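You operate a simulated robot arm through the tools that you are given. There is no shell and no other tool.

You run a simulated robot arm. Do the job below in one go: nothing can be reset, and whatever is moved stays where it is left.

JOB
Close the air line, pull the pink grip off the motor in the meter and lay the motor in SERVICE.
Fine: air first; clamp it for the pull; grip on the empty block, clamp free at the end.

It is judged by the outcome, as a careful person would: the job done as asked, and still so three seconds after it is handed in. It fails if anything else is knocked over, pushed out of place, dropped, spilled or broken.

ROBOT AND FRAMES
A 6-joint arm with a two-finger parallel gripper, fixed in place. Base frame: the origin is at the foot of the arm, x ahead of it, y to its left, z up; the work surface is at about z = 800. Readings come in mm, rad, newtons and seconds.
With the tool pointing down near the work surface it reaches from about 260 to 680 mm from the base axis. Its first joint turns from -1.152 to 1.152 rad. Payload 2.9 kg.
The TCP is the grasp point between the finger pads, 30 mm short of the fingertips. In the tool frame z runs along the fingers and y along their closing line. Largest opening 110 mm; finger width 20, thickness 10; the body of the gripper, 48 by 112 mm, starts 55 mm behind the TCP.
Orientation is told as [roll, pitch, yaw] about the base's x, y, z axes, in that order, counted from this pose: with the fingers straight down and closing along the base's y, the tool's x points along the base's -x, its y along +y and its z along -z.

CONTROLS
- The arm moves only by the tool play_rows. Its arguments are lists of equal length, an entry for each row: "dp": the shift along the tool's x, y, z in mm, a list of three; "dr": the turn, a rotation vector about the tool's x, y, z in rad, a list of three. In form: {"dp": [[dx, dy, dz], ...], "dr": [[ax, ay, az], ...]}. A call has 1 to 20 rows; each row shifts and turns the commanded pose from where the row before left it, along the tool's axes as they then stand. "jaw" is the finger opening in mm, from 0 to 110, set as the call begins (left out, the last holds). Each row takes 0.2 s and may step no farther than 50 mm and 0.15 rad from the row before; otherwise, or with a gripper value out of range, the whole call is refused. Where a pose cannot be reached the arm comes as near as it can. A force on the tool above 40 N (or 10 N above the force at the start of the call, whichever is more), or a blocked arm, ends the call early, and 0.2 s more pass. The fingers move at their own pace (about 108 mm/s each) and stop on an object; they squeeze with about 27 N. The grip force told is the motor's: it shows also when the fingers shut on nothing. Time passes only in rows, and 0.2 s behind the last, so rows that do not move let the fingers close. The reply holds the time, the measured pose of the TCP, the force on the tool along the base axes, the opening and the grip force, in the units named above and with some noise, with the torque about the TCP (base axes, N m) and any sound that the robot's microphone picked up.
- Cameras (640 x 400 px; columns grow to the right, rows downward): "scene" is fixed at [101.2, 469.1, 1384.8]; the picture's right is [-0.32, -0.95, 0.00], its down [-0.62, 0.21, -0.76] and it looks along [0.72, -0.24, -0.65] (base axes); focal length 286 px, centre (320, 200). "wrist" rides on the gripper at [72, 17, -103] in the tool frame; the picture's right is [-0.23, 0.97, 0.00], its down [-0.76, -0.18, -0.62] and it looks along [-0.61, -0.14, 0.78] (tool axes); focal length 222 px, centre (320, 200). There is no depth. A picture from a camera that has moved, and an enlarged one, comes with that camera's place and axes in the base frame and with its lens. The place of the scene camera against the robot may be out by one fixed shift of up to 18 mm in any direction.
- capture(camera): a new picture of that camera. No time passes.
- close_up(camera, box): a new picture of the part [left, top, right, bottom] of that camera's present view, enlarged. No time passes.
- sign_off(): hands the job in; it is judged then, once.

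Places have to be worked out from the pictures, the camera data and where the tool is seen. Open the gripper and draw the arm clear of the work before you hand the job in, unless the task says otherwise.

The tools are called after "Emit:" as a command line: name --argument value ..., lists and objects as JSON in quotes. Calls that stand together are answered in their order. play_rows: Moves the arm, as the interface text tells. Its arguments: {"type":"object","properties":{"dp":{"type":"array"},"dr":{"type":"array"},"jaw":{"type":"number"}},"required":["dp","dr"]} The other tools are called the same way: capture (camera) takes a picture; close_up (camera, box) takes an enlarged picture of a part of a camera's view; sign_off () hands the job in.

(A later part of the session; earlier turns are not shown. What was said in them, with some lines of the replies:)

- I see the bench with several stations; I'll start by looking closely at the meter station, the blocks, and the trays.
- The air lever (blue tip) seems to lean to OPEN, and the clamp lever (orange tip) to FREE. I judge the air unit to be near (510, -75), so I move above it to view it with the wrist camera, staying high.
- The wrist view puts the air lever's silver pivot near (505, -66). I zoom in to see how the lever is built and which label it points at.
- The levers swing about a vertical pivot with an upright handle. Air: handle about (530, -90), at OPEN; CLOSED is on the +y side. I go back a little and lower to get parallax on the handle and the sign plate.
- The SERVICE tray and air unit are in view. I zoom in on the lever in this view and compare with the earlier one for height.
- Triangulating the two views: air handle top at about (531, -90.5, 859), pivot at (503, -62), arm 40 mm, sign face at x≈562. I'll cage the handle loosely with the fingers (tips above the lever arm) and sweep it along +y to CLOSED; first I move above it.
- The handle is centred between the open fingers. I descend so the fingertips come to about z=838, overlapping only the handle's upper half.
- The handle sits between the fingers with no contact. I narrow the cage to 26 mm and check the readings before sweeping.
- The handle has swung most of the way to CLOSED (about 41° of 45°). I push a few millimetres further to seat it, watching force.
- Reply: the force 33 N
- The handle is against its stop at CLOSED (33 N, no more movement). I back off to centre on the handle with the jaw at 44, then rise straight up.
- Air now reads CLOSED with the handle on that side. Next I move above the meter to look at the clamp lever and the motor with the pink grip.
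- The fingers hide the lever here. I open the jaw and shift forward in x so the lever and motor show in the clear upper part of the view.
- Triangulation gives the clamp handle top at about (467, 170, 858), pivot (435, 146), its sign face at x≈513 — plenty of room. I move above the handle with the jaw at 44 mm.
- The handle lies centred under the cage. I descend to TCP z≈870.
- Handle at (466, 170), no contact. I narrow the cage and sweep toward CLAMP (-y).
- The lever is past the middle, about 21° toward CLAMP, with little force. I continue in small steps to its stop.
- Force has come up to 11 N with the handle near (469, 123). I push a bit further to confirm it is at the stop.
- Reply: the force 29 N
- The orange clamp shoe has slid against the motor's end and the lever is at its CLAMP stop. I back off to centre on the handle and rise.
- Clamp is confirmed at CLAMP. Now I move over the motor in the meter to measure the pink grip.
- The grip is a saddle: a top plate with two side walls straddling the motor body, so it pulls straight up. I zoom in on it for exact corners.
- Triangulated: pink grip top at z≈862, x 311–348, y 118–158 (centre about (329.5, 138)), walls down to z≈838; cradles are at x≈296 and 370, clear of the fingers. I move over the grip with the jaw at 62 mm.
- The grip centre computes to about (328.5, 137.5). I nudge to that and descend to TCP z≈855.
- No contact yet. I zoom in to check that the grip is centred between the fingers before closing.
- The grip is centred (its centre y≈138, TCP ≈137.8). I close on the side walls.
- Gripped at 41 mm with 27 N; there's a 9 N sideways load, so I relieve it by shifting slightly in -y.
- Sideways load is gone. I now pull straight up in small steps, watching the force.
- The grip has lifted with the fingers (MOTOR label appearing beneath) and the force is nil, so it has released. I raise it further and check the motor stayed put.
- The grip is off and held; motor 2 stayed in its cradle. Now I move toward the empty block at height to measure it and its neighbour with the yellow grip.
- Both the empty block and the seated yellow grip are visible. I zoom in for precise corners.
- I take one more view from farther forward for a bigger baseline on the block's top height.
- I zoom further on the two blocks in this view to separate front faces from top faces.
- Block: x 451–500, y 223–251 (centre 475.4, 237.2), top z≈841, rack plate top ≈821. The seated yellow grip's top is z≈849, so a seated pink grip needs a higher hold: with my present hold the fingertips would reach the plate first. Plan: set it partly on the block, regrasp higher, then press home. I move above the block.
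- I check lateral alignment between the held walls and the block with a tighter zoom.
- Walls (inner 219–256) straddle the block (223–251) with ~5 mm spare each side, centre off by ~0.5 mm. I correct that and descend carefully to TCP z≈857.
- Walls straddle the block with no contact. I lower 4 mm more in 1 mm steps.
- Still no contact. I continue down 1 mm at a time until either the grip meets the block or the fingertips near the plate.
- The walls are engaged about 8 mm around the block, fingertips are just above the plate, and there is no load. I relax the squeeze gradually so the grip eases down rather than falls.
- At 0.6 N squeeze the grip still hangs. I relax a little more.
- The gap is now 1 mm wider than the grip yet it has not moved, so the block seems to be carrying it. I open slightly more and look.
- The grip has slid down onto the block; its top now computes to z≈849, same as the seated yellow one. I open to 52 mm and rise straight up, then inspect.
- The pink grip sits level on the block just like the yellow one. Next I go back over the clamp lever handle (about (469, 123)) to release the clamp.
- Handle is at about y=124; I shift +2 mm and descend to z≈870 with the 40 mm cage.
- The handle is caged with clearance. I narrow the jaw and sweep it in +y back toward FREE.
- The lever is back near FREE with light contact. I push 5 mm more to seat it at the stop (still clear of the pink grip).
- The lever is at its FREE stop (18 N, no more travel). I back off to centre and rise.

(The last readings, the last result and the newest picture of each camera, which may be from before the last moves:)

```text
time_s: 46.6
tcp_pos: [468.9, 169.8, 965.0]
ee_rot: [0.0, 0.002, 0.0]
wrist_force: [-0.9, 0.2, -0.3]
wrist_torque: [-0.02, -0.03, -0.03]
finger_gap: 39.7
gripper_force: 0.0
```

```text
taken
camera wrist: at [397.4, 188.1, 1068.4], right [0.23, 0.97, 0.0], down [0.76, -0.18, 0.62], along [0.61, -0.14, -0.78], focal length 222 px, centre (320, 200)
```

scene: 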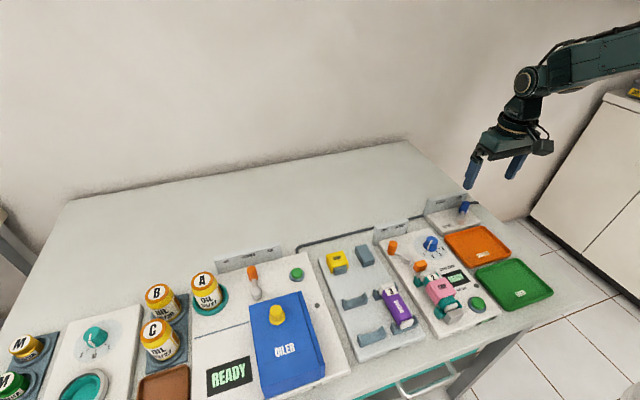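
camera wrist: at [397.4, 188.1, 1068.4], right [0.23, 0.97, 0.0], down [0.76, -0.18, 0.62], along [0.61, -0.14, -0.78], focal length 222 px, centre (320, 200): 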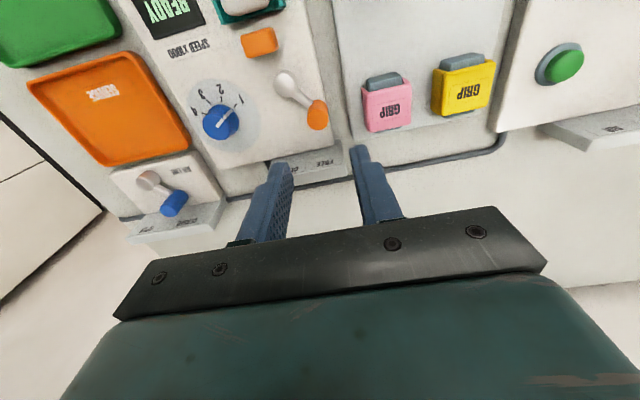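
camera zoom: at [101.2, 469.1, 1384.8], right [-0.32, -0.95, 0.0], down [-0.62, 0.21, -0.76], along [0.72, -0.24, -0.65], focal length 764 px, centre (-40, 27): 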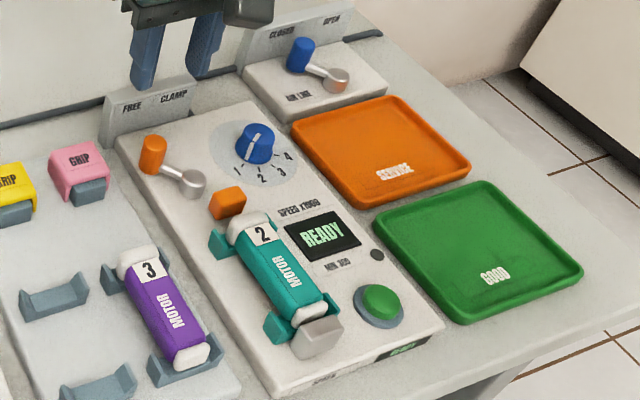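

Clamp reads FREE and the shoe has retracted. Now I measure motor 2 from two positions before grasping it.

Emit:
play_rows --dp '[[27, -10, 0], [27, -10, 0], [26, -10, 0], [0, 0, 0]]' --dr '[[0, 0, 0], [0, 0, 0], [0, 0, 0], [0, 0, 0]]' --jaw 110

Emit:
close_up --camera "wrist" --box '[260, 0, 400, 110]'

Emit:
play_rows --dp '[[25, 0, 0], [25, 0, 0], [20, 0, 0], [0, 0, 0]]' --dr '[[0, 0, 0], [0, 0, 0], [0, 0, 0], [0, 0, 0]]' --jaw 110

Emit:
close_up --camera "wrist" --box '[250, 50, 410, 190]'

Emit:
capture --camera "wrist"

```text
time_s: 47.6
tcp_pos: [391.7, 138.9, 964.7]
ee_rot: [0.001, 0.0, -0.001]
wrist_force: [0.9, 0.1, 0.1]
wrist_torque: [0.01, -0.01, -0.02]
finger_gap: 110.0
gripper_force: 0.1
```

```text
3.64 times, centred on (330, 55) of wrist
camera zoom: at [318.2, 157.8, 1068.4], right [0.23, 0.97, 0.0], down [0.76, -0.18, 0.62], along [0.61, -0.14, -0.78], focal length 808 px, centre (284, 727)
```

zoom: 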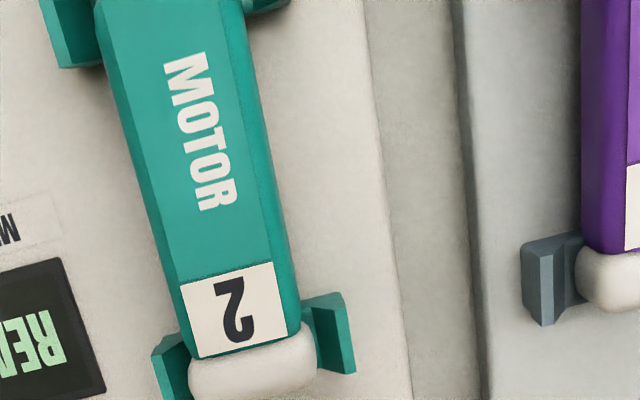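

```text
time_s: 48.6
tcp_pos: [320.3, 138.7, 965.9]
ee_rot: [0.0, 0.002, -0.001]
wrist_force: [-0.4, 0.2, 0.1]
wrist_torque: [0.04, 0.0, 0.02]
finger_gap: 110.0
gripper_force: 0.1
```

```text
2.86 times, centred on (330, 120) of wrist
camera zoom: at [247.7, 157.4, 1068.9], right [0.23, 0.97, 0.0], down [0.76, -0.18, 0.62], along [0.61, -0.14, -0.78], focal length 635 px, centre (291, 429)
```

zoom: 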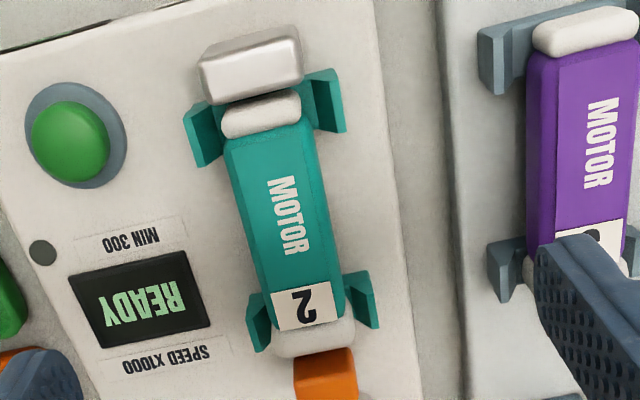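

```text
taken
camera wrist: at [247.7, 157.4, 1068.9], right [0.23, 0.97, 0.0], down [0.76, -0.18, 0.62], along [0.61, -0.14, -0.78], focal length 222 px, centre (320, 200)
```

wrist: 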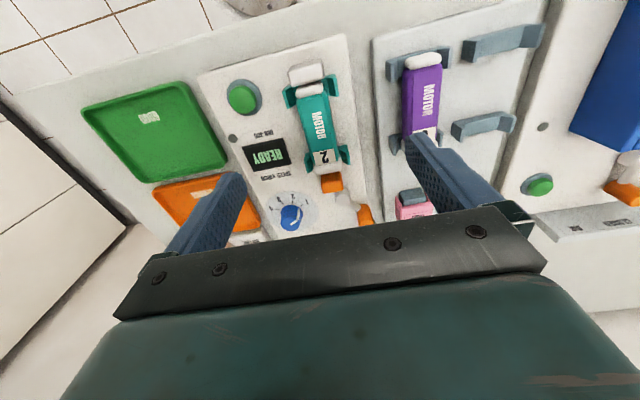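

Motor 2 spans about x 290–384 (centre ~336), y centre ~136.5, ~30 mm wide, top z≈854. I'll grip it mid-body with the TCP at z≈859, so the fingertips stay above the motor's underside for laying it in the tray. Moving over it first.

Emit:
play_rows --dp '[[-15.5, -3.9, 20], [0, 0, 25], [0, 0, 25], [0, 0, 0]]' --dr '[[0, 0, 0], [0, 0, 0], [0, 0, 0], [0, 0, 0]]' --jaw 56

Emit:
close_up --camera "wrist" --box '[230, 70, 410, 210]'

Emit:
close_up --camera "scene" --box '[390, 230, 500, 340]'

```text
time_s: 49.6
tcp_pos: [334.7, 135.4, 895.1]
ee_rot: [0.002, 0.001, -0.002]
wrist_force: [0.5, 0.3, 0.0]
wrist_torque: [-0.01, -0.02, 0.01]
finger_gap: 56.0
gripper_force: 0.0
```

```text
2.86 times, centred on (320, 140) of wrist
camera zoom: at [263.0, 154.0, 999.0], right [0.23, 0.97, 0.0], down [0.76, -0.18, 0.62], along [0.61, -0.14, -0.78], focal length 635 px, centre (320, 371)
```

zoom: 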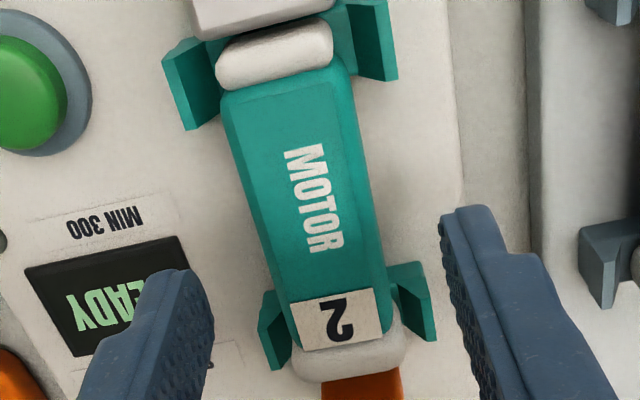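

```text
3.64 times, centred on (445, 285) of scene
camera zoom: at [101.2, 469.1, 1384.8], right [-0.32, -0.95, 0.0], down [-0.62, 0.21, -0.76], along [0.72, -0.24, -0.65], focal length 1041 px, centre (-134, -109)
```

zoom: 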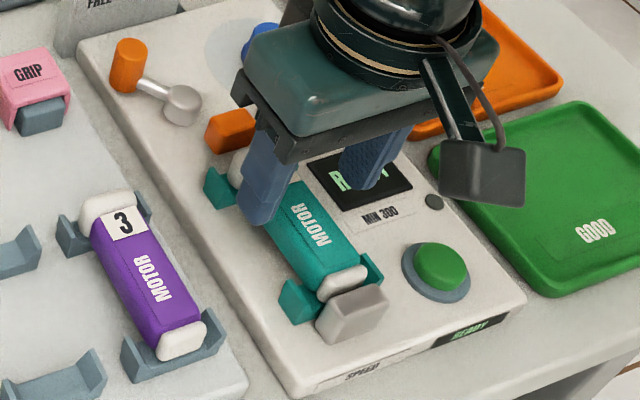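

Motor centre reads y≈136.4 against TCP 137 — well centred. I descend to z≈859.

Emit:
play_rows --dp '[[0, -0.5, 15], [0, 0, 12], [0, 0, 9], [0, 0, 0]]' --dr '[[0, 0, 0], [0, 0, 0], [0, 0, 0], [0, 0, 0]]' --jaw 56

Emit:
close_up --camera "wrist" --box '[230, 70, 410, 230]'

Emit:
close_up --camera "scene" --box '[410, 250, 490, 330]'

```text
time_s: 50.6
tcp_pos: [337.0, 134.6, 859.0]
ee_rot: [-0.001, 0.0, 0.0]
wrist_force: [0.1, 0.0, 0.2]
wrist_torque: [-0.03, -0.01, -0.02]
finger_gap: 56.1
gripper_force: 0.1
```

```text
2.50 times, centred on (320, 150) of wrist
camera zoom: at [263.3, 153.7, 962.8], right [0.23, 0.97, 0.0], down [0.76, -0.18, 0.62], along [0.61, -0.14, -0.78], focal length 555 px, centre (320, 325)
```

zoom: 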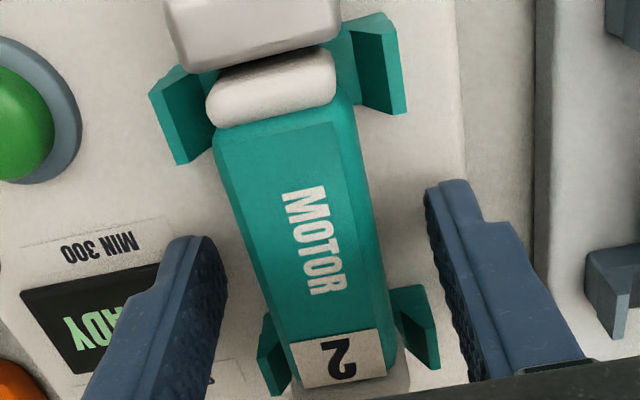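

```text
5.00 times, centred on (450, 290) of scene
camera zoom: at [101.2, 469.1, 1384.8], right [-0.32, -0.95, 0.0], down [-0.62, 0.21, -0.76], along [0.72, -0.24, -0.65], focal length 1432 px, centre (-330, -250)
```

zoom: 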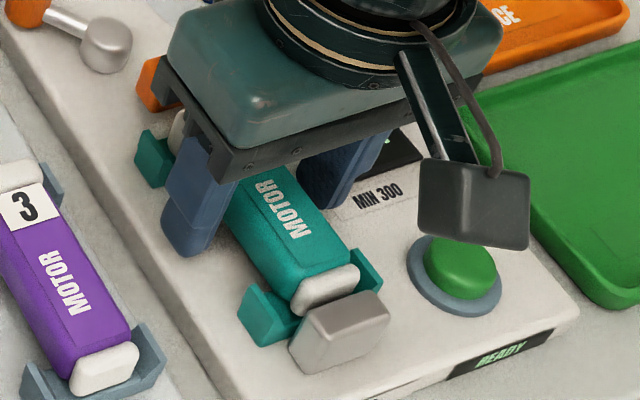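

The motor sits centred between the fingers. I close on it.

Emit:
play_rows --dp '[[0, 0, 0], [0, 0, 0], [0, 0, 0], [0, 0, 0]]' --dr '[[0, 0, 0], [0, 0, 0], [0, 0, 0], [0, 0, 0]]' --jaw 0

Emit:
close_up --camera "wrist" --box '[230, 70, 410, 230]'

```text
time_s: 51.6
tcp_pos: [336.1, 134.5, 858.8]
ee_rot: [0.0, 0.001, 0.0]
wrist_force: [-0.8, 0.1, 0.6]
wrist_torque: [0.01, 0.0, 0.01]
finger_gap: 29.6
gripper_force: 27.2
```

```text
2.50 times, centred on (320, 150) of wrist
camera zoom: at [263.3, 153.7, 963.0], right [0.23, 0.97, 0.0], down [0.76, -0.18, 0.62], along [0.61, -0.14, -0.78], focal length 555 px, centre (320, 325)
```

zoom: 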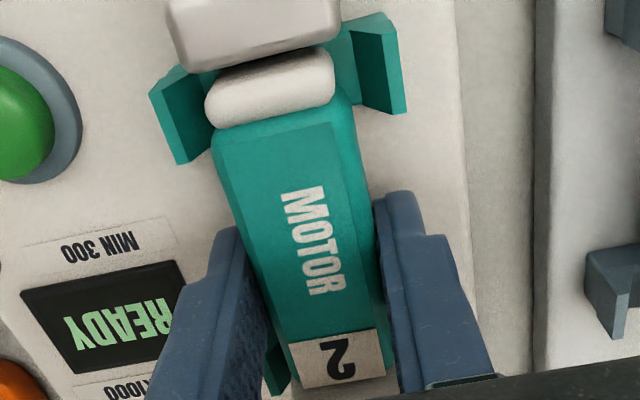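

Firm hold: 29.6 mm, 27 N, no side load. I lift slowly, watching force.

Emit:
play_rows --dp '[[0, 0, -3], [0, 0, -3], [0, 0, -4], [0, 0, 0]]' --dr '[[0, 0, 0], [0, 0, 0], [0, 0, 0], [0, 0, 0]]'

Emit:
close_up --camera "scene" --box '[410, 250, 490, 330]'

Emit:
close_up --camera "wrist" --box '[230, 70, 410, 230]'

```text
time_s: 52.6
tcp_pos: [336.5, 133.8, 869.1]
ee_rot: [0.001, 0.0, 0.0]
wrist_force: [0.5, 0.1, -1.3]
wrist_torque: [-0.02, -0.01, 0.01]
finger_gap: 29.6
gripper_force: 27.1
```

```text
5.00 times, centred on (450, 290) of scene
camera zoom: at [101.2, 469.1, 1384.8], right [-0.32, -0.95, 0.0], down [-0.62, 0.21, -0.76], along [0.72, -0.24, -0.65], focal length 1432 px, centre (-330, -250)
```

zoom: 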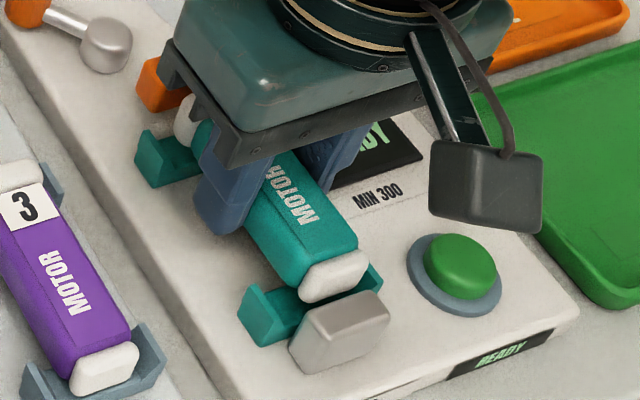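

```text
2.50 times, centred on (320, 150) of wrist
camera zoom: at [263.4, 153.6, 972.7], right [0.23, 0.97, 0.0], down [0.76, -0.18, 0.62], along [0.61, -0.14, -0.78], focal length 555 px, centre (320, 325)
```

zoom: 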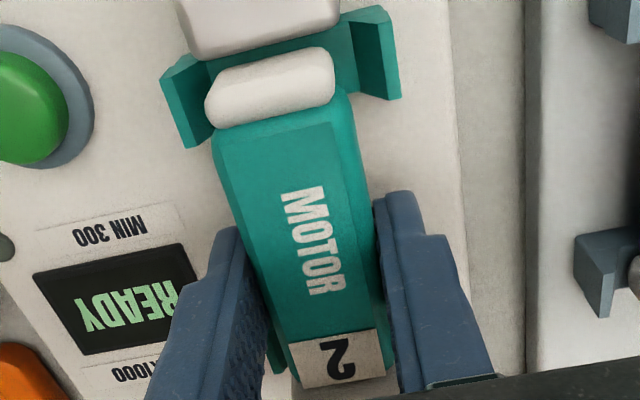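

The motor is up, level and balanced. I lift to z≈960 and carry it over the SERVICE tray (centre about (427, -58)).

Emit:
play_rows --dp '[[0, 0, -25], [0, 0, -33], [0, 0, -33], [-18.3, -39, 0], [-18.3, -39, 0], [-18.3, -39, 0], [-18.3, -39, 0], [-18.3, -39, 0], [0, 0, 0]]' --dr '[[0, 0, 0], [0, 0, 0], [0, 0, 0], [0, 0, 0], [0, 0, 0], [0, 0, 0], [0, 0, 0], [0, 0, 0], [0, 0, 0]]'

Emit:
capture --camera "wrist"

Emit:
capture --camera "scene"

```text
time_s: 54.6
tcp_pos: [427.7, -60.3, 961.1]
ee_rot: [0.001, 0.001, 0.002]
wrist_force: [0.6, 0.2, -1.3]
wrist_torque: [0.02, -0.03, -0.01]
finger_gap: 29.5
gripper_force: 26.8
```

```text
taken
camera wrist: at [355.1, -41.4, 1063.7], right [0.23, 0.97, 0.0], down [0.76, -0.18, 0.62], along [0.61, -0.14, -0.78], focal length 222 px, centre (320, 200)
```

wrist: 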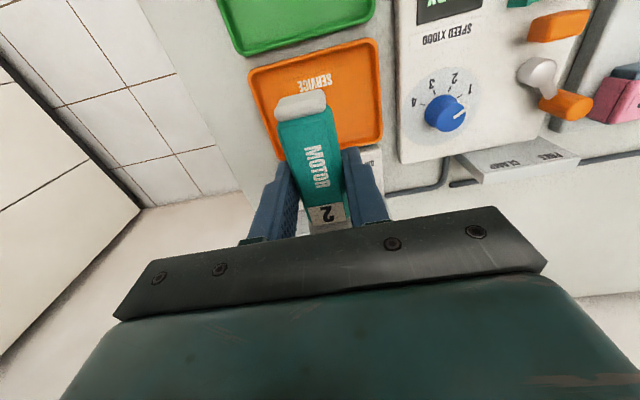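

```text
taken
```

scene: 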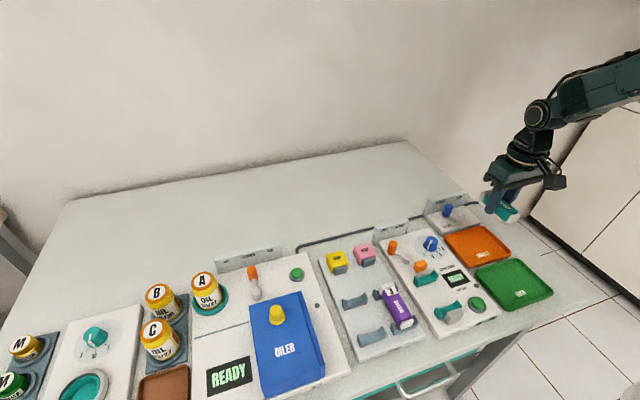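

I measure the tray's inner edges in this view before turning the motor.

Emit:
close_up --camera "wrist" --box '[230, 20, 400, 180]'

Emit:
close_up --camera "scene" --box '[430, 210, 530, 290]'

```text
2.50 times, centred on (315, 100) of wrist
camera zoom: at [355.1, -41.4, 1063.7], right [0.23, 0.97, 0.0], down [0.76, -0.18, 0.62], along [0.61, -0.14, -0.78], focal length 555 px, centre (332, 450)
```

zoom: 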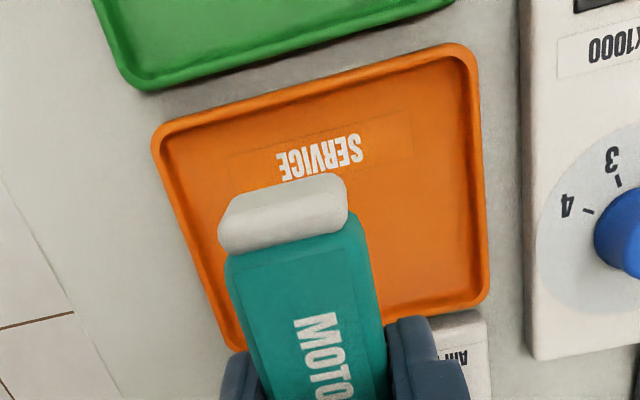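

```text
5.00 times, centred on (480, 250) of scene
camera zoom: at [101.2, 469.0, 1384.8], right [-0.32, -0.95, 0.0], down [-0.62, 0.21, -0.76], along [0.72, -0.24, -0.65], focal length 1432 px, centre (-480, -50)
```

zoom: 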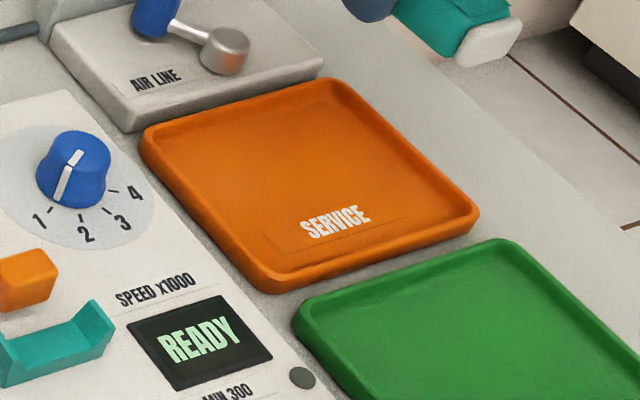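

Tray spans x 378–477, y −120–6, so the ~94 mm motor must lie along y. I turn the tool 90° in place at height (nothing nearby is above z 870).

Emit:
play_rows --dp '[[0, 0, 0], [0, 0, 0], [0, 0, 0], [0, 0, 0], [0, 0, 0], [0, 0, 0], [0, 0, 0], [0, 0, 0], [0, 0, 0], [0, 0, 0], [0, 0, 0], [0, 0, 0]]' --dr '[[0, 0, 0.143], [0, 0, 0.143], [0, 0, 0.143], [0, 0, 0.143], [0, 0, 0.143], [0, 0, 0.143], [0, 0, 0.143], [0, 0, 0.143], [0, 0, 0.143], [0, 0, 0.143], [0, 0, 0.1408], [0, 0, 0]]'

Emit:
capture --camera "wrist"

Emit:
close_up --camera "scene" --box '[420, 130, 600, 290]'

```text
time_s: 57.2
tcp_pos: [427.8, -60.7, 959.2]
ee_rot: [0.001, 0.001, -1.571]
wrist_force: [1.1, -0.8, 0.3]
wrist_torque: [0.03, 0.0, 0.03]
finger_gap: 29.8
gripper_force: 27.2
```

```text
taken
camera wrist: at [444.2, 14.0, 1063.8], right [0.97, -0.23, 0.0], down [-0.18, -0.76, 0.62], along [-0.14, -0.61, -0.78], focal length 222 px, centre (320, 200)
```

wrist: 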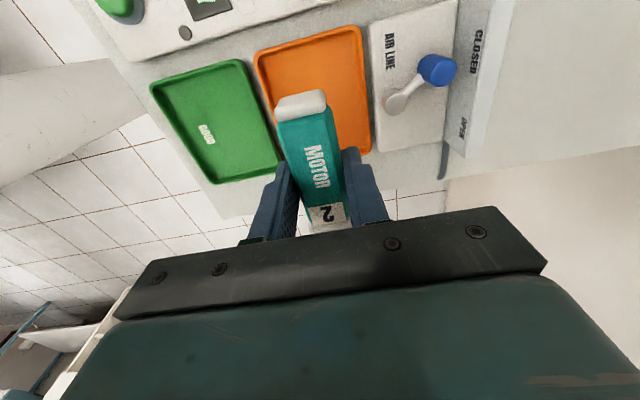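

```text
2.50 times, centred on (510, 210) of scene
camera zoom: at [101.2, 469.1, 1384.8], right [-0.32, -0.95, 0.0], down [-0.62, 0.21, -0.76], along [0.72, -0.24, -0.65], focal length 716 px, centre (-155, 175)
```

zoom: 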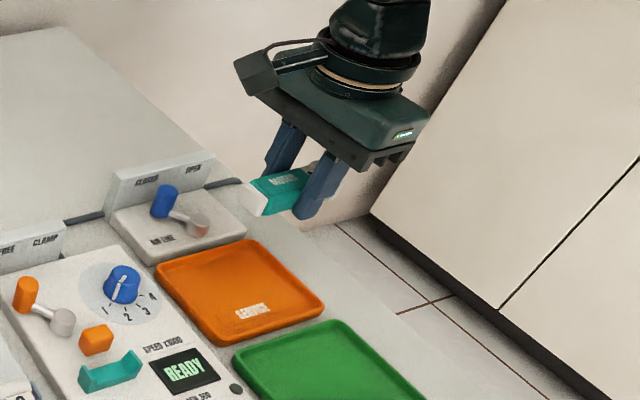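

The motor now lies along y (yaw −1.571). I centre it (TCP to about (427.7, −55.5)) and lower to TCP z≈860, checking before the final approach.

Emit:
play_rows --dp '[[2.5, 0.5, 20], [0, 0, 30], [0, 0, 30], [0, 0, 20], [0, 0, 0]]' --dr '[[0, 0, 0], [0, 0, 0], [0, 0, 0], [0, 0, 0], [0, 0, 0]]'

Emit:
close_up --camera "wrist" --box '[220, 50, 420, 220]'

Emit:
close_up --camera "scene" --box '[430, 190, 550, 290]'

```text
time_s: 58.4
tcp_pos: [428.9, -58.2, 861.9]
ee_rot: [0.0, 0.0, -1.571]
wrist_force: [-1.0, -0.5, -0.9]
wrist_torque: [-0.04, -0.02, -0.01]
finger_gap: 29.6
gripper_force: 27.1
```

```text
2.35 times, centred on (320, 135) of wrist
camera zoom: at [445.1, 16.6, 964.1], right [0.97, -0.23, 0.0], down [-0.18, -0.76, 0.62], along [-0.14, -0.61, -0.78], focal length 523 px, centre (320, 353)
```

zoom: 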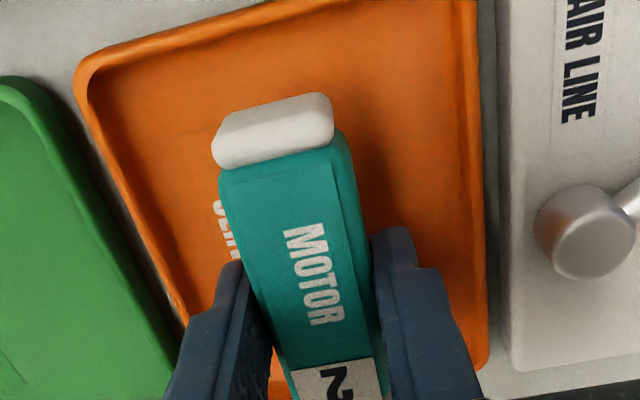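

```text
4.00 times, centred on (490, 240) of scene
camera zoom: at [101.2, 469.1, 1384.8], right [-0.32, -0.95, 0.0], down [-0.62, 0.21, -0.76], along [0.72, -0.24, -0.65], focal length 1146 px, centre (-360, 40)
```

zoom: 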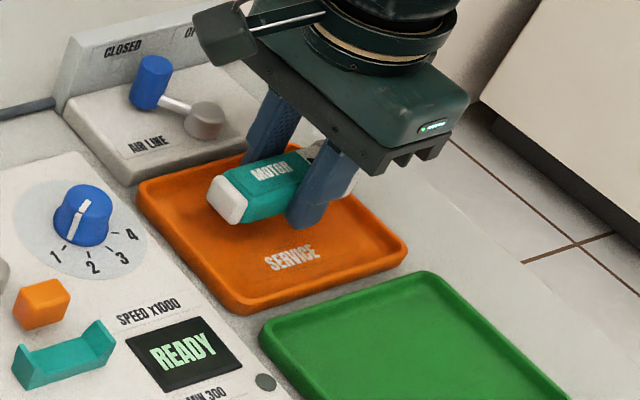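

Motor is well inside the tray outline. I lower further in decreasing steps, watching for touchdown.

Emit:
play_rows --dp '[[0, 0, 8], [0, 0, 4], [0, 0, 3], [0, 0, 0]]' --dr '[[0, 0, 0], [0, 0, 0], [0, 0, 0], [0, 0, 0]]'

Emit:
play_rows --dp '[[0, 0, 1.5], [0, 0, 1.5], [0, 0, 0]]' --dr '[[0, 0, 0], [0, 0, 0], [0, 0, 0]]'

Emit:
close_up --camera "scene" --box '[430, 190, 550, 290]'

```text
time_s: 59.4
tcp_pos: [427.9, -57.4, 845.6]
ee_rot: [-0.001, 0.001, -1.569]
wrist_force: [-0.1, 0.8, -1.3]
wrist_torque: [0.01, 0.0, -0.01]
finger_gap: 29.7
gripper_force: 26.9
```

```text
time_s: 60.2
tcp_pos: [428.1, -56.9, 842.9]
ee_rot: [0.0, -0.001, -1.569]
wrist_force: [0.2, 0.1, -0.1]
wrist_torque: [0.01, -0.03, 0.0]
finger_gap: 29.1
gripper_force: 26.7
```

```text
4.00 times, centred on (490, 240) of scene
camera zoom: at [101.2, 469.1, 1384.8], right [-0.32, -0.95, 0.0], down [-0.62, 0.21, -0.76], along [0.72, -0.24, -0.65], focal length 1146 px, centre (-360, 40)
```

zoom: 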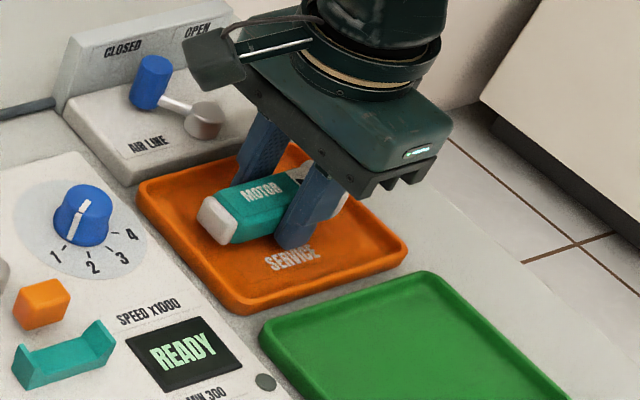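

No touchdown yet at z≈843. I continue in 1 mm steps.

Emit:
play_rows --dp '[[0, 0, 1], [0, 0, 1], [0, 0, 0]]' --dr '[[0, 0, 0], [0, 0, 0], [0, 0, 0]]'

Emit:
play_rows --dp '[[0, 0, 1], [0, 0, 1], [0, 0, 0]]' --dr '[[0, 0, 0], [0, 0, 0], [0, 0, 0]]'

Emit:
close_up --camera "scene" --box '[450, 210, 530, 270]'

Emit:
close_up --camera "wrist" --box '[220, 50, 420, 220]'

```text
time_s: 61.0
tcp_pos: [429.1, -57.5, 840.0]
ee_rot: [0.0, 0.002, -1.57]
wrist_force: [0.3, 0.2, -0.7]
wrist_torque: [0.01, 0.03, 0.02]
finger_gap: 29.4
gripper_force: 27.0
```

```text
time_s: 61.8
tcp_pos: [428.1, -57.7, 838.6]
ee_rot: [0.0, 0.001, -1.569]
wrist_force: [0.0, 0.3, -1.6]
wrist_torque: [-0.03, 0.0, 0.0]
finger_gap: 29.1
gripper_force: 26.9
```

```text
6.67 times, centred on (490, 240) of scene
camera zoom: at [101.2, 469.1, 1384.8], right [-0.32, -0.95, 0.0], down [-0.62, 0.21, -0.76], along [0.72, -0.24, -0.65], focal length 1909 px, centre (-813, -67)
```

zoom: 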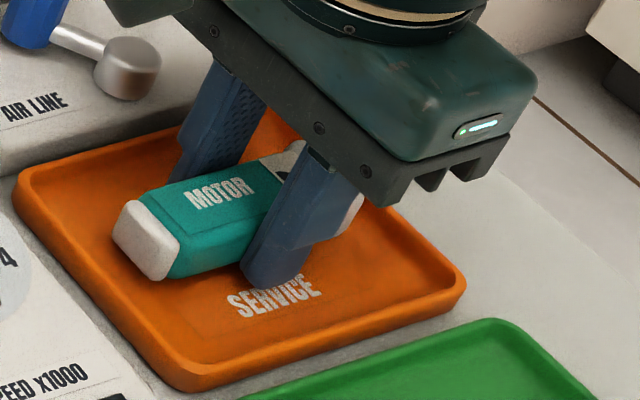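

```text
2.35 times, centred on (320, 135) of wrist
camera zoom: at [444.7, 16.4, 941.7], right [0.97, -0.23, 0.0], down [-0.18, -0.76, 0.62], along [-0.14, -0.61, -0.78], focal length 523 px, centre (320, 353)
```

zoom: 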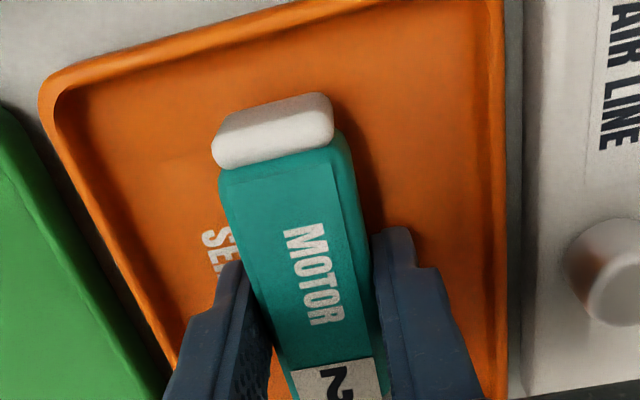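

Still no contact at z≈838.6. A few more 1 mm steps.

Emit:
play_rows --dp '[[0, 0, 1], [0, 0, 0]]' --dr '[[0, 0, 0], [0, 0, 0]]'

Emit:
play_rows --dp '[[0, 0, 1], [0, 0, 0]]' --dr '[[0, 0, 0], [0, 0, 0]]'

Emit:
close_up --camera "scene" --box '[450, 210, 530, 270]'

```text
time_s: 62.4
tcp_pos: [428.8, -57.1, 837.7]
ee_rot: [0.001, 0.0, -1.569]
wrist_force: [-0.2, -0.4, -1.6]
wrist_torque: [0.05, 0.01, -0.02]
finger_gap: 29.4
gripper_force: 27.1
```

```text
time_s: 63.0
tcp_pos: [429.1, -58.2, 836.6]
ee_rot: [0.001, -0.001, -1.57]
wrist_force: [0.2, -0.3, -1.2]
wrist_torque: [0.04, 0.01, 0.0]
finger_gap: 29.5
gripper_force: 26.8
```

```text
6.67 times, centred on (490, 240) of scene
camera zoom: at [101.2, 469.1, 1384.8], right [-0.32, -0.95, 0.0], down [-0.62, 0.21, -0.76], along [0.72, -0.24, -0.65], focal length 1909 px, centre (-813, -67)
```

zoom: 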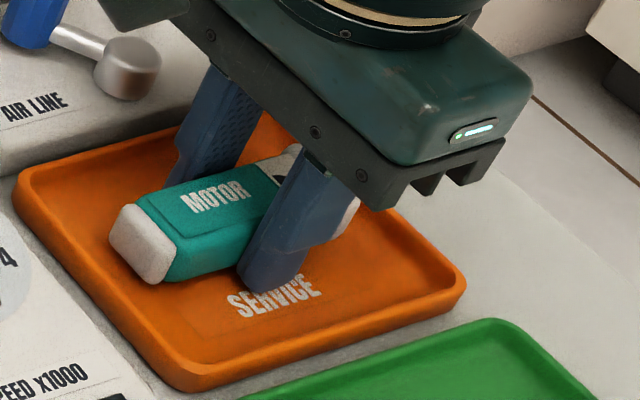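

Still hanging free by about a millimetre or two. I continue 1 mm at a time.

Emit:
play_rows --dp '[[0, 0, 1], [0, 0, 0]]' --dr '[[0, 0, 0], [0, 0, 0]]'

Emit:
play_rows --dp '[[0, 0, 0.7], [0, 0, 0]]' --dr '[[0, 0, 0], [0, 0, 0]]'

Emit:
close_up --camera "scene" --box '[460, 220, 510, 260]'

```text
time_s: 63.6
tcp_pos: [429.4, -58.5, 835.3]
ee_rot: [-0.001, 0.0, -1.569]
wrist_force: [-0.7, 0.5, -0.3]
wrist_torque: [0.02, 0.02, -0.02]
finger_gap: 29.5
gripper_force: 26.6
```

```text
time_s: 64.2
tcp_pos: [429.3, -56.9, 834.9]
ee_rot: [0.001, 0.002, -1.568]
wrist_force: [0.3, -0.7, -0.5]
wrist_torque: [-0.03, 0.02, 0.01]
finger_gap: 29.5
gripper_force: 27.4
```

```text
10.00 times, centred on (485, 240) of scene
camera zoom: at [101.2, 469.1, 1384.8], right [-0.32, -0.95, 0.0], down [-0.62, 0.21, -0.76], along [0.72, -0.24, -0.65], focal length 2864 px, centre (-1330, -200)
```

zoom: 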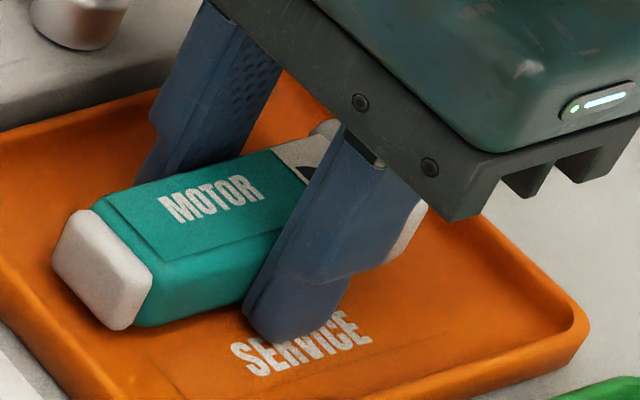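

I keep easing down in small steps until the force shows contact.

Emit:
play_rows --dp '[[0, 0, 0.8], [0, 0, 0]]' --dr '[[0, 0, 0], [0, 0, 0]]'

Emit:
play_rows --dp '[[0, 0, 0.8], [0, 0, 0]]' --dr '[[0, 0, 0], [0, 0, 0]]'

```text
time_s: 64.8
tcp_pos: [428.7, -57.5, 833.9]
ee_rot: [-0.001, 0.0, -1.568]
wrist_force: [-1.6, -0.4, 3.1]
wrist_torque: [0.03, 0.0, -0.02]
finger_gap: 29.3
gripper_force: 27.2
```

```text
time_s: 65.4
tcp_pos: [427.7, -57.6, 833.4]
ee_rot: [0.001, 0.0, -1.569]
wrist_force: [-3.2, 3.8, 23.0]
wrist_torque: [0.09, 0.59, -0.17]
finger_gap: 29.8
gripper_force: 27.4
```

Touchdown: 23 N upward. I ease back 0.7 mm so only a light contact remains, then open the fingers gently.

Emit:
play_rows --dp '[[0, 0, -0.7], [0, 0, 0]]' --dr '[[0, 0, 0], [0, 0, 0]]'

Emit:
close_up --camera "scene" --box '[460, 220, 510, 260]'

```text
time_s: 66.0
tcp_pos: [428.6, -56.9, 834.4]
ee_rot: [0.0, 0.001, -1.568]
wrist_force: [0.1, 2.3, 12.2]
wrist_torque: [0.09, 0.22, -0.12]
finger_gap: 29.5
gripper_force: 26.9
```

```text
10.00 times, centred on (485, 240) of scene
camera zoom: at [101.0, 469.1, 1384.8], right [-0.32, -0.95, 0.0], down [-0.62, 0.21, -0.76], along [0.72, -0.24, -0.65], focal length 2864 px, centre (-1330, -200)
```

zoom: 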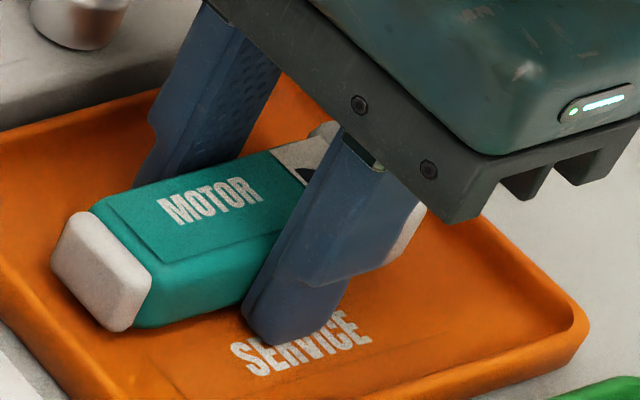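

About 12 N remains; I ease up 0.5 mm more and then open in stages.

Emit:
play_rows --dp '[[0, 0, -0.5], [0, 0, 0]]' --dr '[[0, 0, 0], [0, 0, 0]]'

Emit:
play_rows --dp '[[0, 0, 0], [0, 0, 0]]' --dr '[[0, 0, 0], [0, 0, 0]]' --jaw 29.2

Emit:
play_rows --dp '[[0, 0, 0], [0, 0, 0]]' --dr '[[0, 0, 0], [0, 0, 0]]' --jaw 31

Emit:
close_up --camera "scene" --box '[460, 220, 510, 260]'

Emit:
close_up --camera "wrist" --box '[220, 50, 420, 220]'

```text
time_s: 66.6
tcp_pos: [428.9, -57.4, 833.7]
ee_rot: [-0.002, 0.0, -1.569]
wrist_force: [1.9, 0.6, 0.0]
wrist_torque: [0.04, -0.09, -0.02]
finger_gap: 29.6
gripper_force: 27.4
```

```text
time_s: 67.2
tcp_pos: [428.4, -57.8, 833.8]
ee_rot: [-0.002, 0.001, -1.569]
wrist_force: [0.0, 0.1, -0.7]
wrist_torque: [0.0, 0.01, 0.0]
finger_gap: 30.0
gripper_force: 1.2
```

```text
time_s: 67.8
tcp_pos: [427.5, -57.4, 834.1]
ee_rot: [0.0, 0.0, -1.569]
wrist_force: [0.6, 1.3, -0.8]
wrist_torque: [-0.02, -0.02, 0.01]
finger_gap: 30.9
gripper_force: 0.0
```

```text
10.00 times, centred on (485, 240) of scene
camera zoom: at [101.2, 469.1, 1384.8], right [-0.32, -0.95, 0.0], down [-0.62, 0.21, -0.76], along [0.72, -0.24, -0.65], focal length 2864 px, centre (-1330, -200)
```

zoom: 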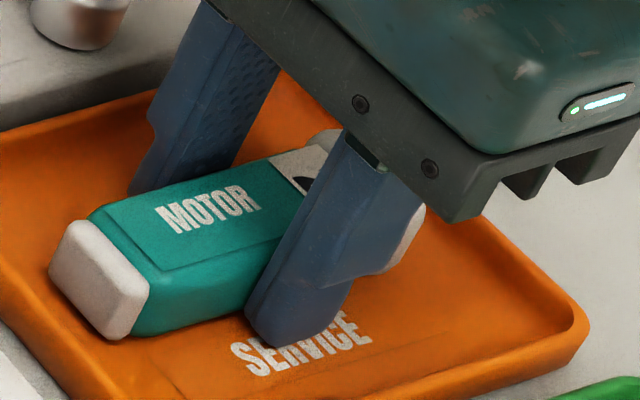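

```text
2.35 times, centred on (320, 135) of wrist
camera zoom: at [444.8, 16.8, 937.8], right [0.97, -0.23, 0.0], down [-0.18, -0.76, 0.62], along [-0.14, -0.61, -0.78], focal length 523 px, centre (320, 353)
```

zoom: 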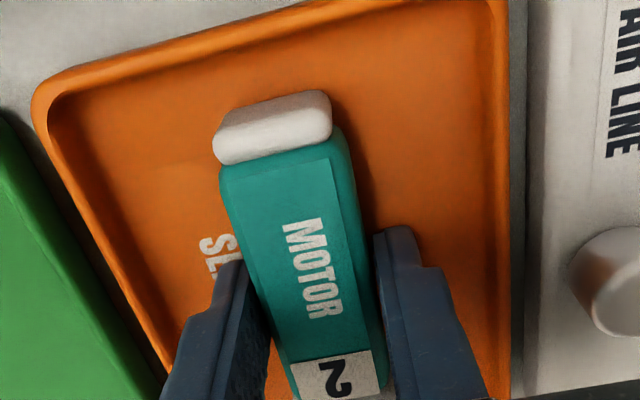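

The motor has settled on the tray floor. I open to 46 mm and rise straight up.

Emit:
play_rows --dp '[[0, 0, 0], [0, 0, -1], [0, 0, 0]]' --dr '[[0, 0, 0], [0, 0, 0], [0, 0, 0]]' --jaw 46

Emit:
play_rows --dp '[[0, 0, -10], [0, 0, -20], [0, 0, -35], [0, 0, -40], [0, 0, -40], [0, 0, 0]]' --dr '[[0, 0, 0], [0, 0, 0], [0, 0, 0], [0, 0, 0], [0, 0, 0], [0, 0, 0]]'

Emit:
capture --camera "wrist"

Emit:
close_up --camera "scene" --box '[320, 180, 560, 340]'

```text
time_s: 68.6
tcp_pos: [428.3, -58.3, 834.1]
ee_rot: [0.002, 0.0, -1.567]
wrist_force: [0.5, -0.3, 0.2]
wrist_torque: [0.0, 0.02, 0.02]
finger_gap: 46.2
gripper_force: 0.1
```

```text
time_s: 70.0
tcp_pos: [428.4, -57.4, 981.9]
ee_rot: [-0.001, 0.0, -1.568]
wrist_force: [0.6, 0.0, 0.1]
wrist_torque: [0.0, -0.01, 0.0]
finger_gap: 46.2
gripper_force: 0.1
```

```text
taken
camera wrist: at [444.6, 16.8, 1084.6], right [0.97, -0.23, 0.0], down [-0.18, -0.76, 0.62], along [-0.14, -0.61, -0.78], focal length 222 px, centre (320, 200)
```

wrist: 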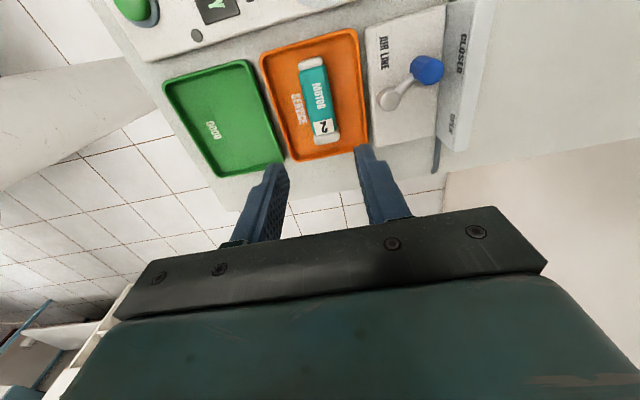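

```text
2.50 times, centred on (440, 260) of scene
camera zoom: at [101.2, 469.1, 1384.8], right [-0.32, -0.95, 0.0], down [-0.62, 0.21, -0.76], along [0.72, -0.24, -0.65], focal length 716 px, centre (20, 50)
```

zoom: 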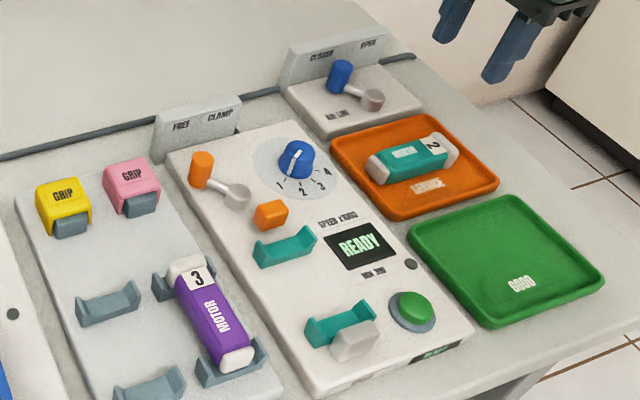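

The motor lies inside the SERVICE tray. I inspect the final state of each item up close.

Emit:
close_up --camera "scene" --box '[320, 230, 400, 290]'

Emit:
close_up --camera "wrist" --box '[240, 10, 480, 180]'

Emit:
close_up --camera "scene" --box '[430, 190, 530, 280]'

Emit:
capture --camera "scene"

```text
6.67 times, centred on (360, 260) of scene
camera zoom: at [101.2, 469.1, 1384.8], right [-0.32, -0.95, 0.0], down [-0.62, 0.21, -0.76], along [0.72, -0.24, -0.65], focal length 1909 px, centre (53, -200)
```

zoom: 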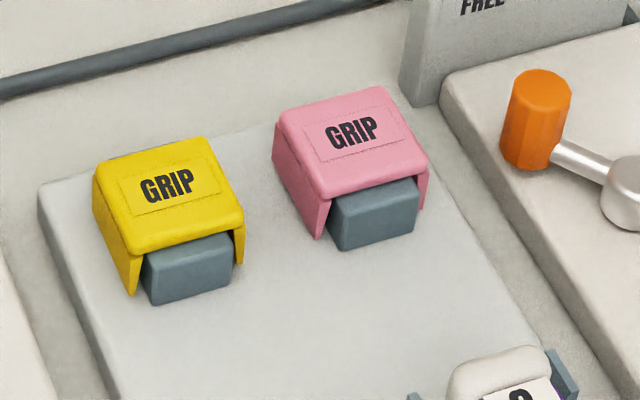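

```text
2.35 times, centred on (360, 95) of wrist
camera zoom: at [444.6, 16.8, 1084.6], right [0.97, -0.23, 0.0], down [-0.18, -0.76, 0.62], along [-0.14, -0.61, -0.78], focal length 523 px, centre (226, 447)
```

zoom: 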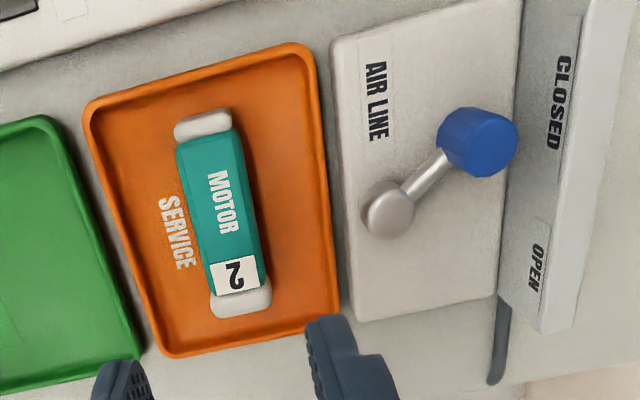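

```text
4.44 times, centred on (480, 235) of scene
camera zoom: at [101.2, 469.1, 1384.8], right [-0.32, -0.95, 0.0], down [-0.62, 0.21, -0.76], along [0.72, -0.24, -0.65], focal length 1273 px, centre (-391, 44)
```

zoom: 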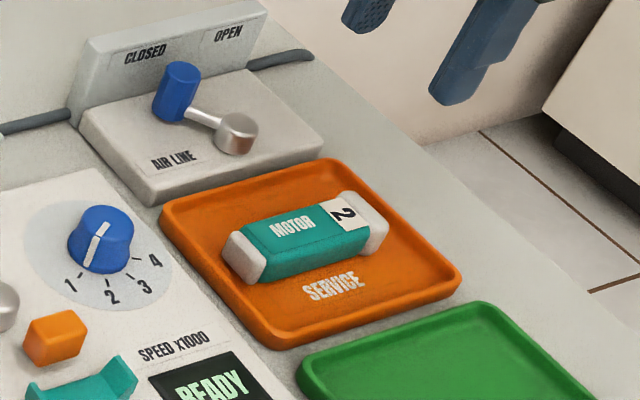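

```text
taken
```

scene: 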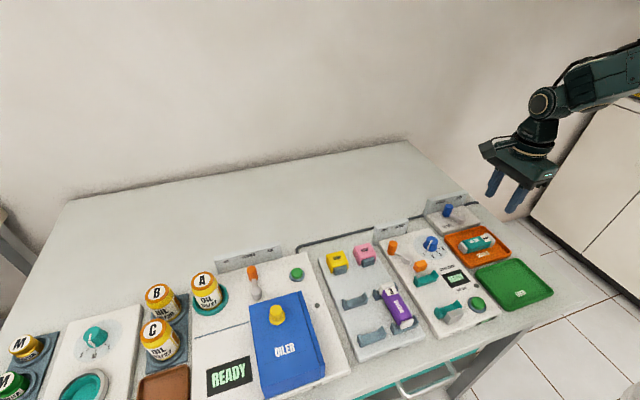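

Everything matches: air CLOSED, clamp FREE, pink grip level on its block, motor flat in SERVICE, nothing else disturbed. I open the gripper fully and draw the arm further up and away.

Emit:
play_rows --dp '[[0, 0, -40], [0, 0, -40], [0, 0, -40], [0, 0, 0], [0, 0, 0]]' --dr '[[0, 0, 0], [0, 0, 0], [0, 0, 0], [0, 0, 0], [0, 0, 0]]' --jaw 110

Emit:
close_up --camera "scene" --box '[320, 180, 560, 340]'

```text
time_s: 71.2
tcp_pos: [427.9, -56.9, 1099.2]
ee_rot: [-0.001, 0.001, -1.569]
wrist_force: [-0.5, 0.4, -0.3]
wrist_torque: [0.0, 0.02, 0.0]
finger_gap: 109.9
gripper_force: 0.1
```

```text
2.50 times, centred on (440, 260) of scene
camera zoom: at [101.2, 469.1, 1384.8], right [-0.32, -0.95, 0.0], down [-0.62, 0.21, -0.76], along [0.72, -0.24, -0.65], focal length 716 px, centre (20, 50)
```

zoom: 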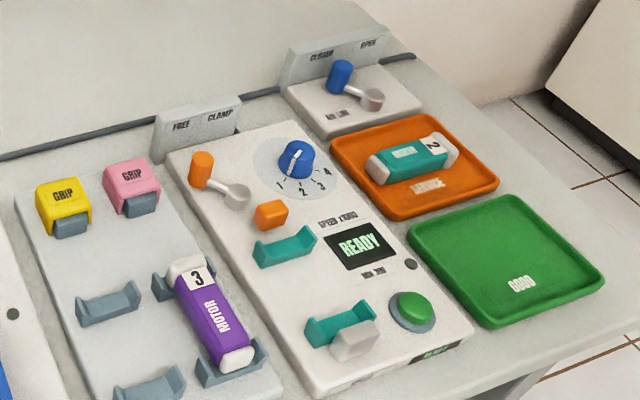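

The arm is clear and the gripper open; the scene is stable with every part where it should be. I hand the job in.

Emit:
sign_off

```text
The job is handed in.
```

The job is done and handed in; I don't have the judging result.

- **Air line:** I closed it first, pushing the lever until it stopped at CLOSED.
- **Pink grip:** I clamped motor 2, then pulled the grip straight up. It now sits level on the empty block, at the same height as the yellow grip next to it. My hold was too low to press it fully home, so it slid the last few millimetres onto the block as I opened the fingers.
- **Clamp:** I moved the lever back to FREE before lifting the motor, and left it there.
- **Motor:** Motor 2 lies flat in the SERVICE tray. I turned it 90° because it was too long to fit the tray the other way. It settled about 1 mm when I let go.

The last pictures show nothing else moved or knocked over. The gripper is open and the arm is well clear of the work.
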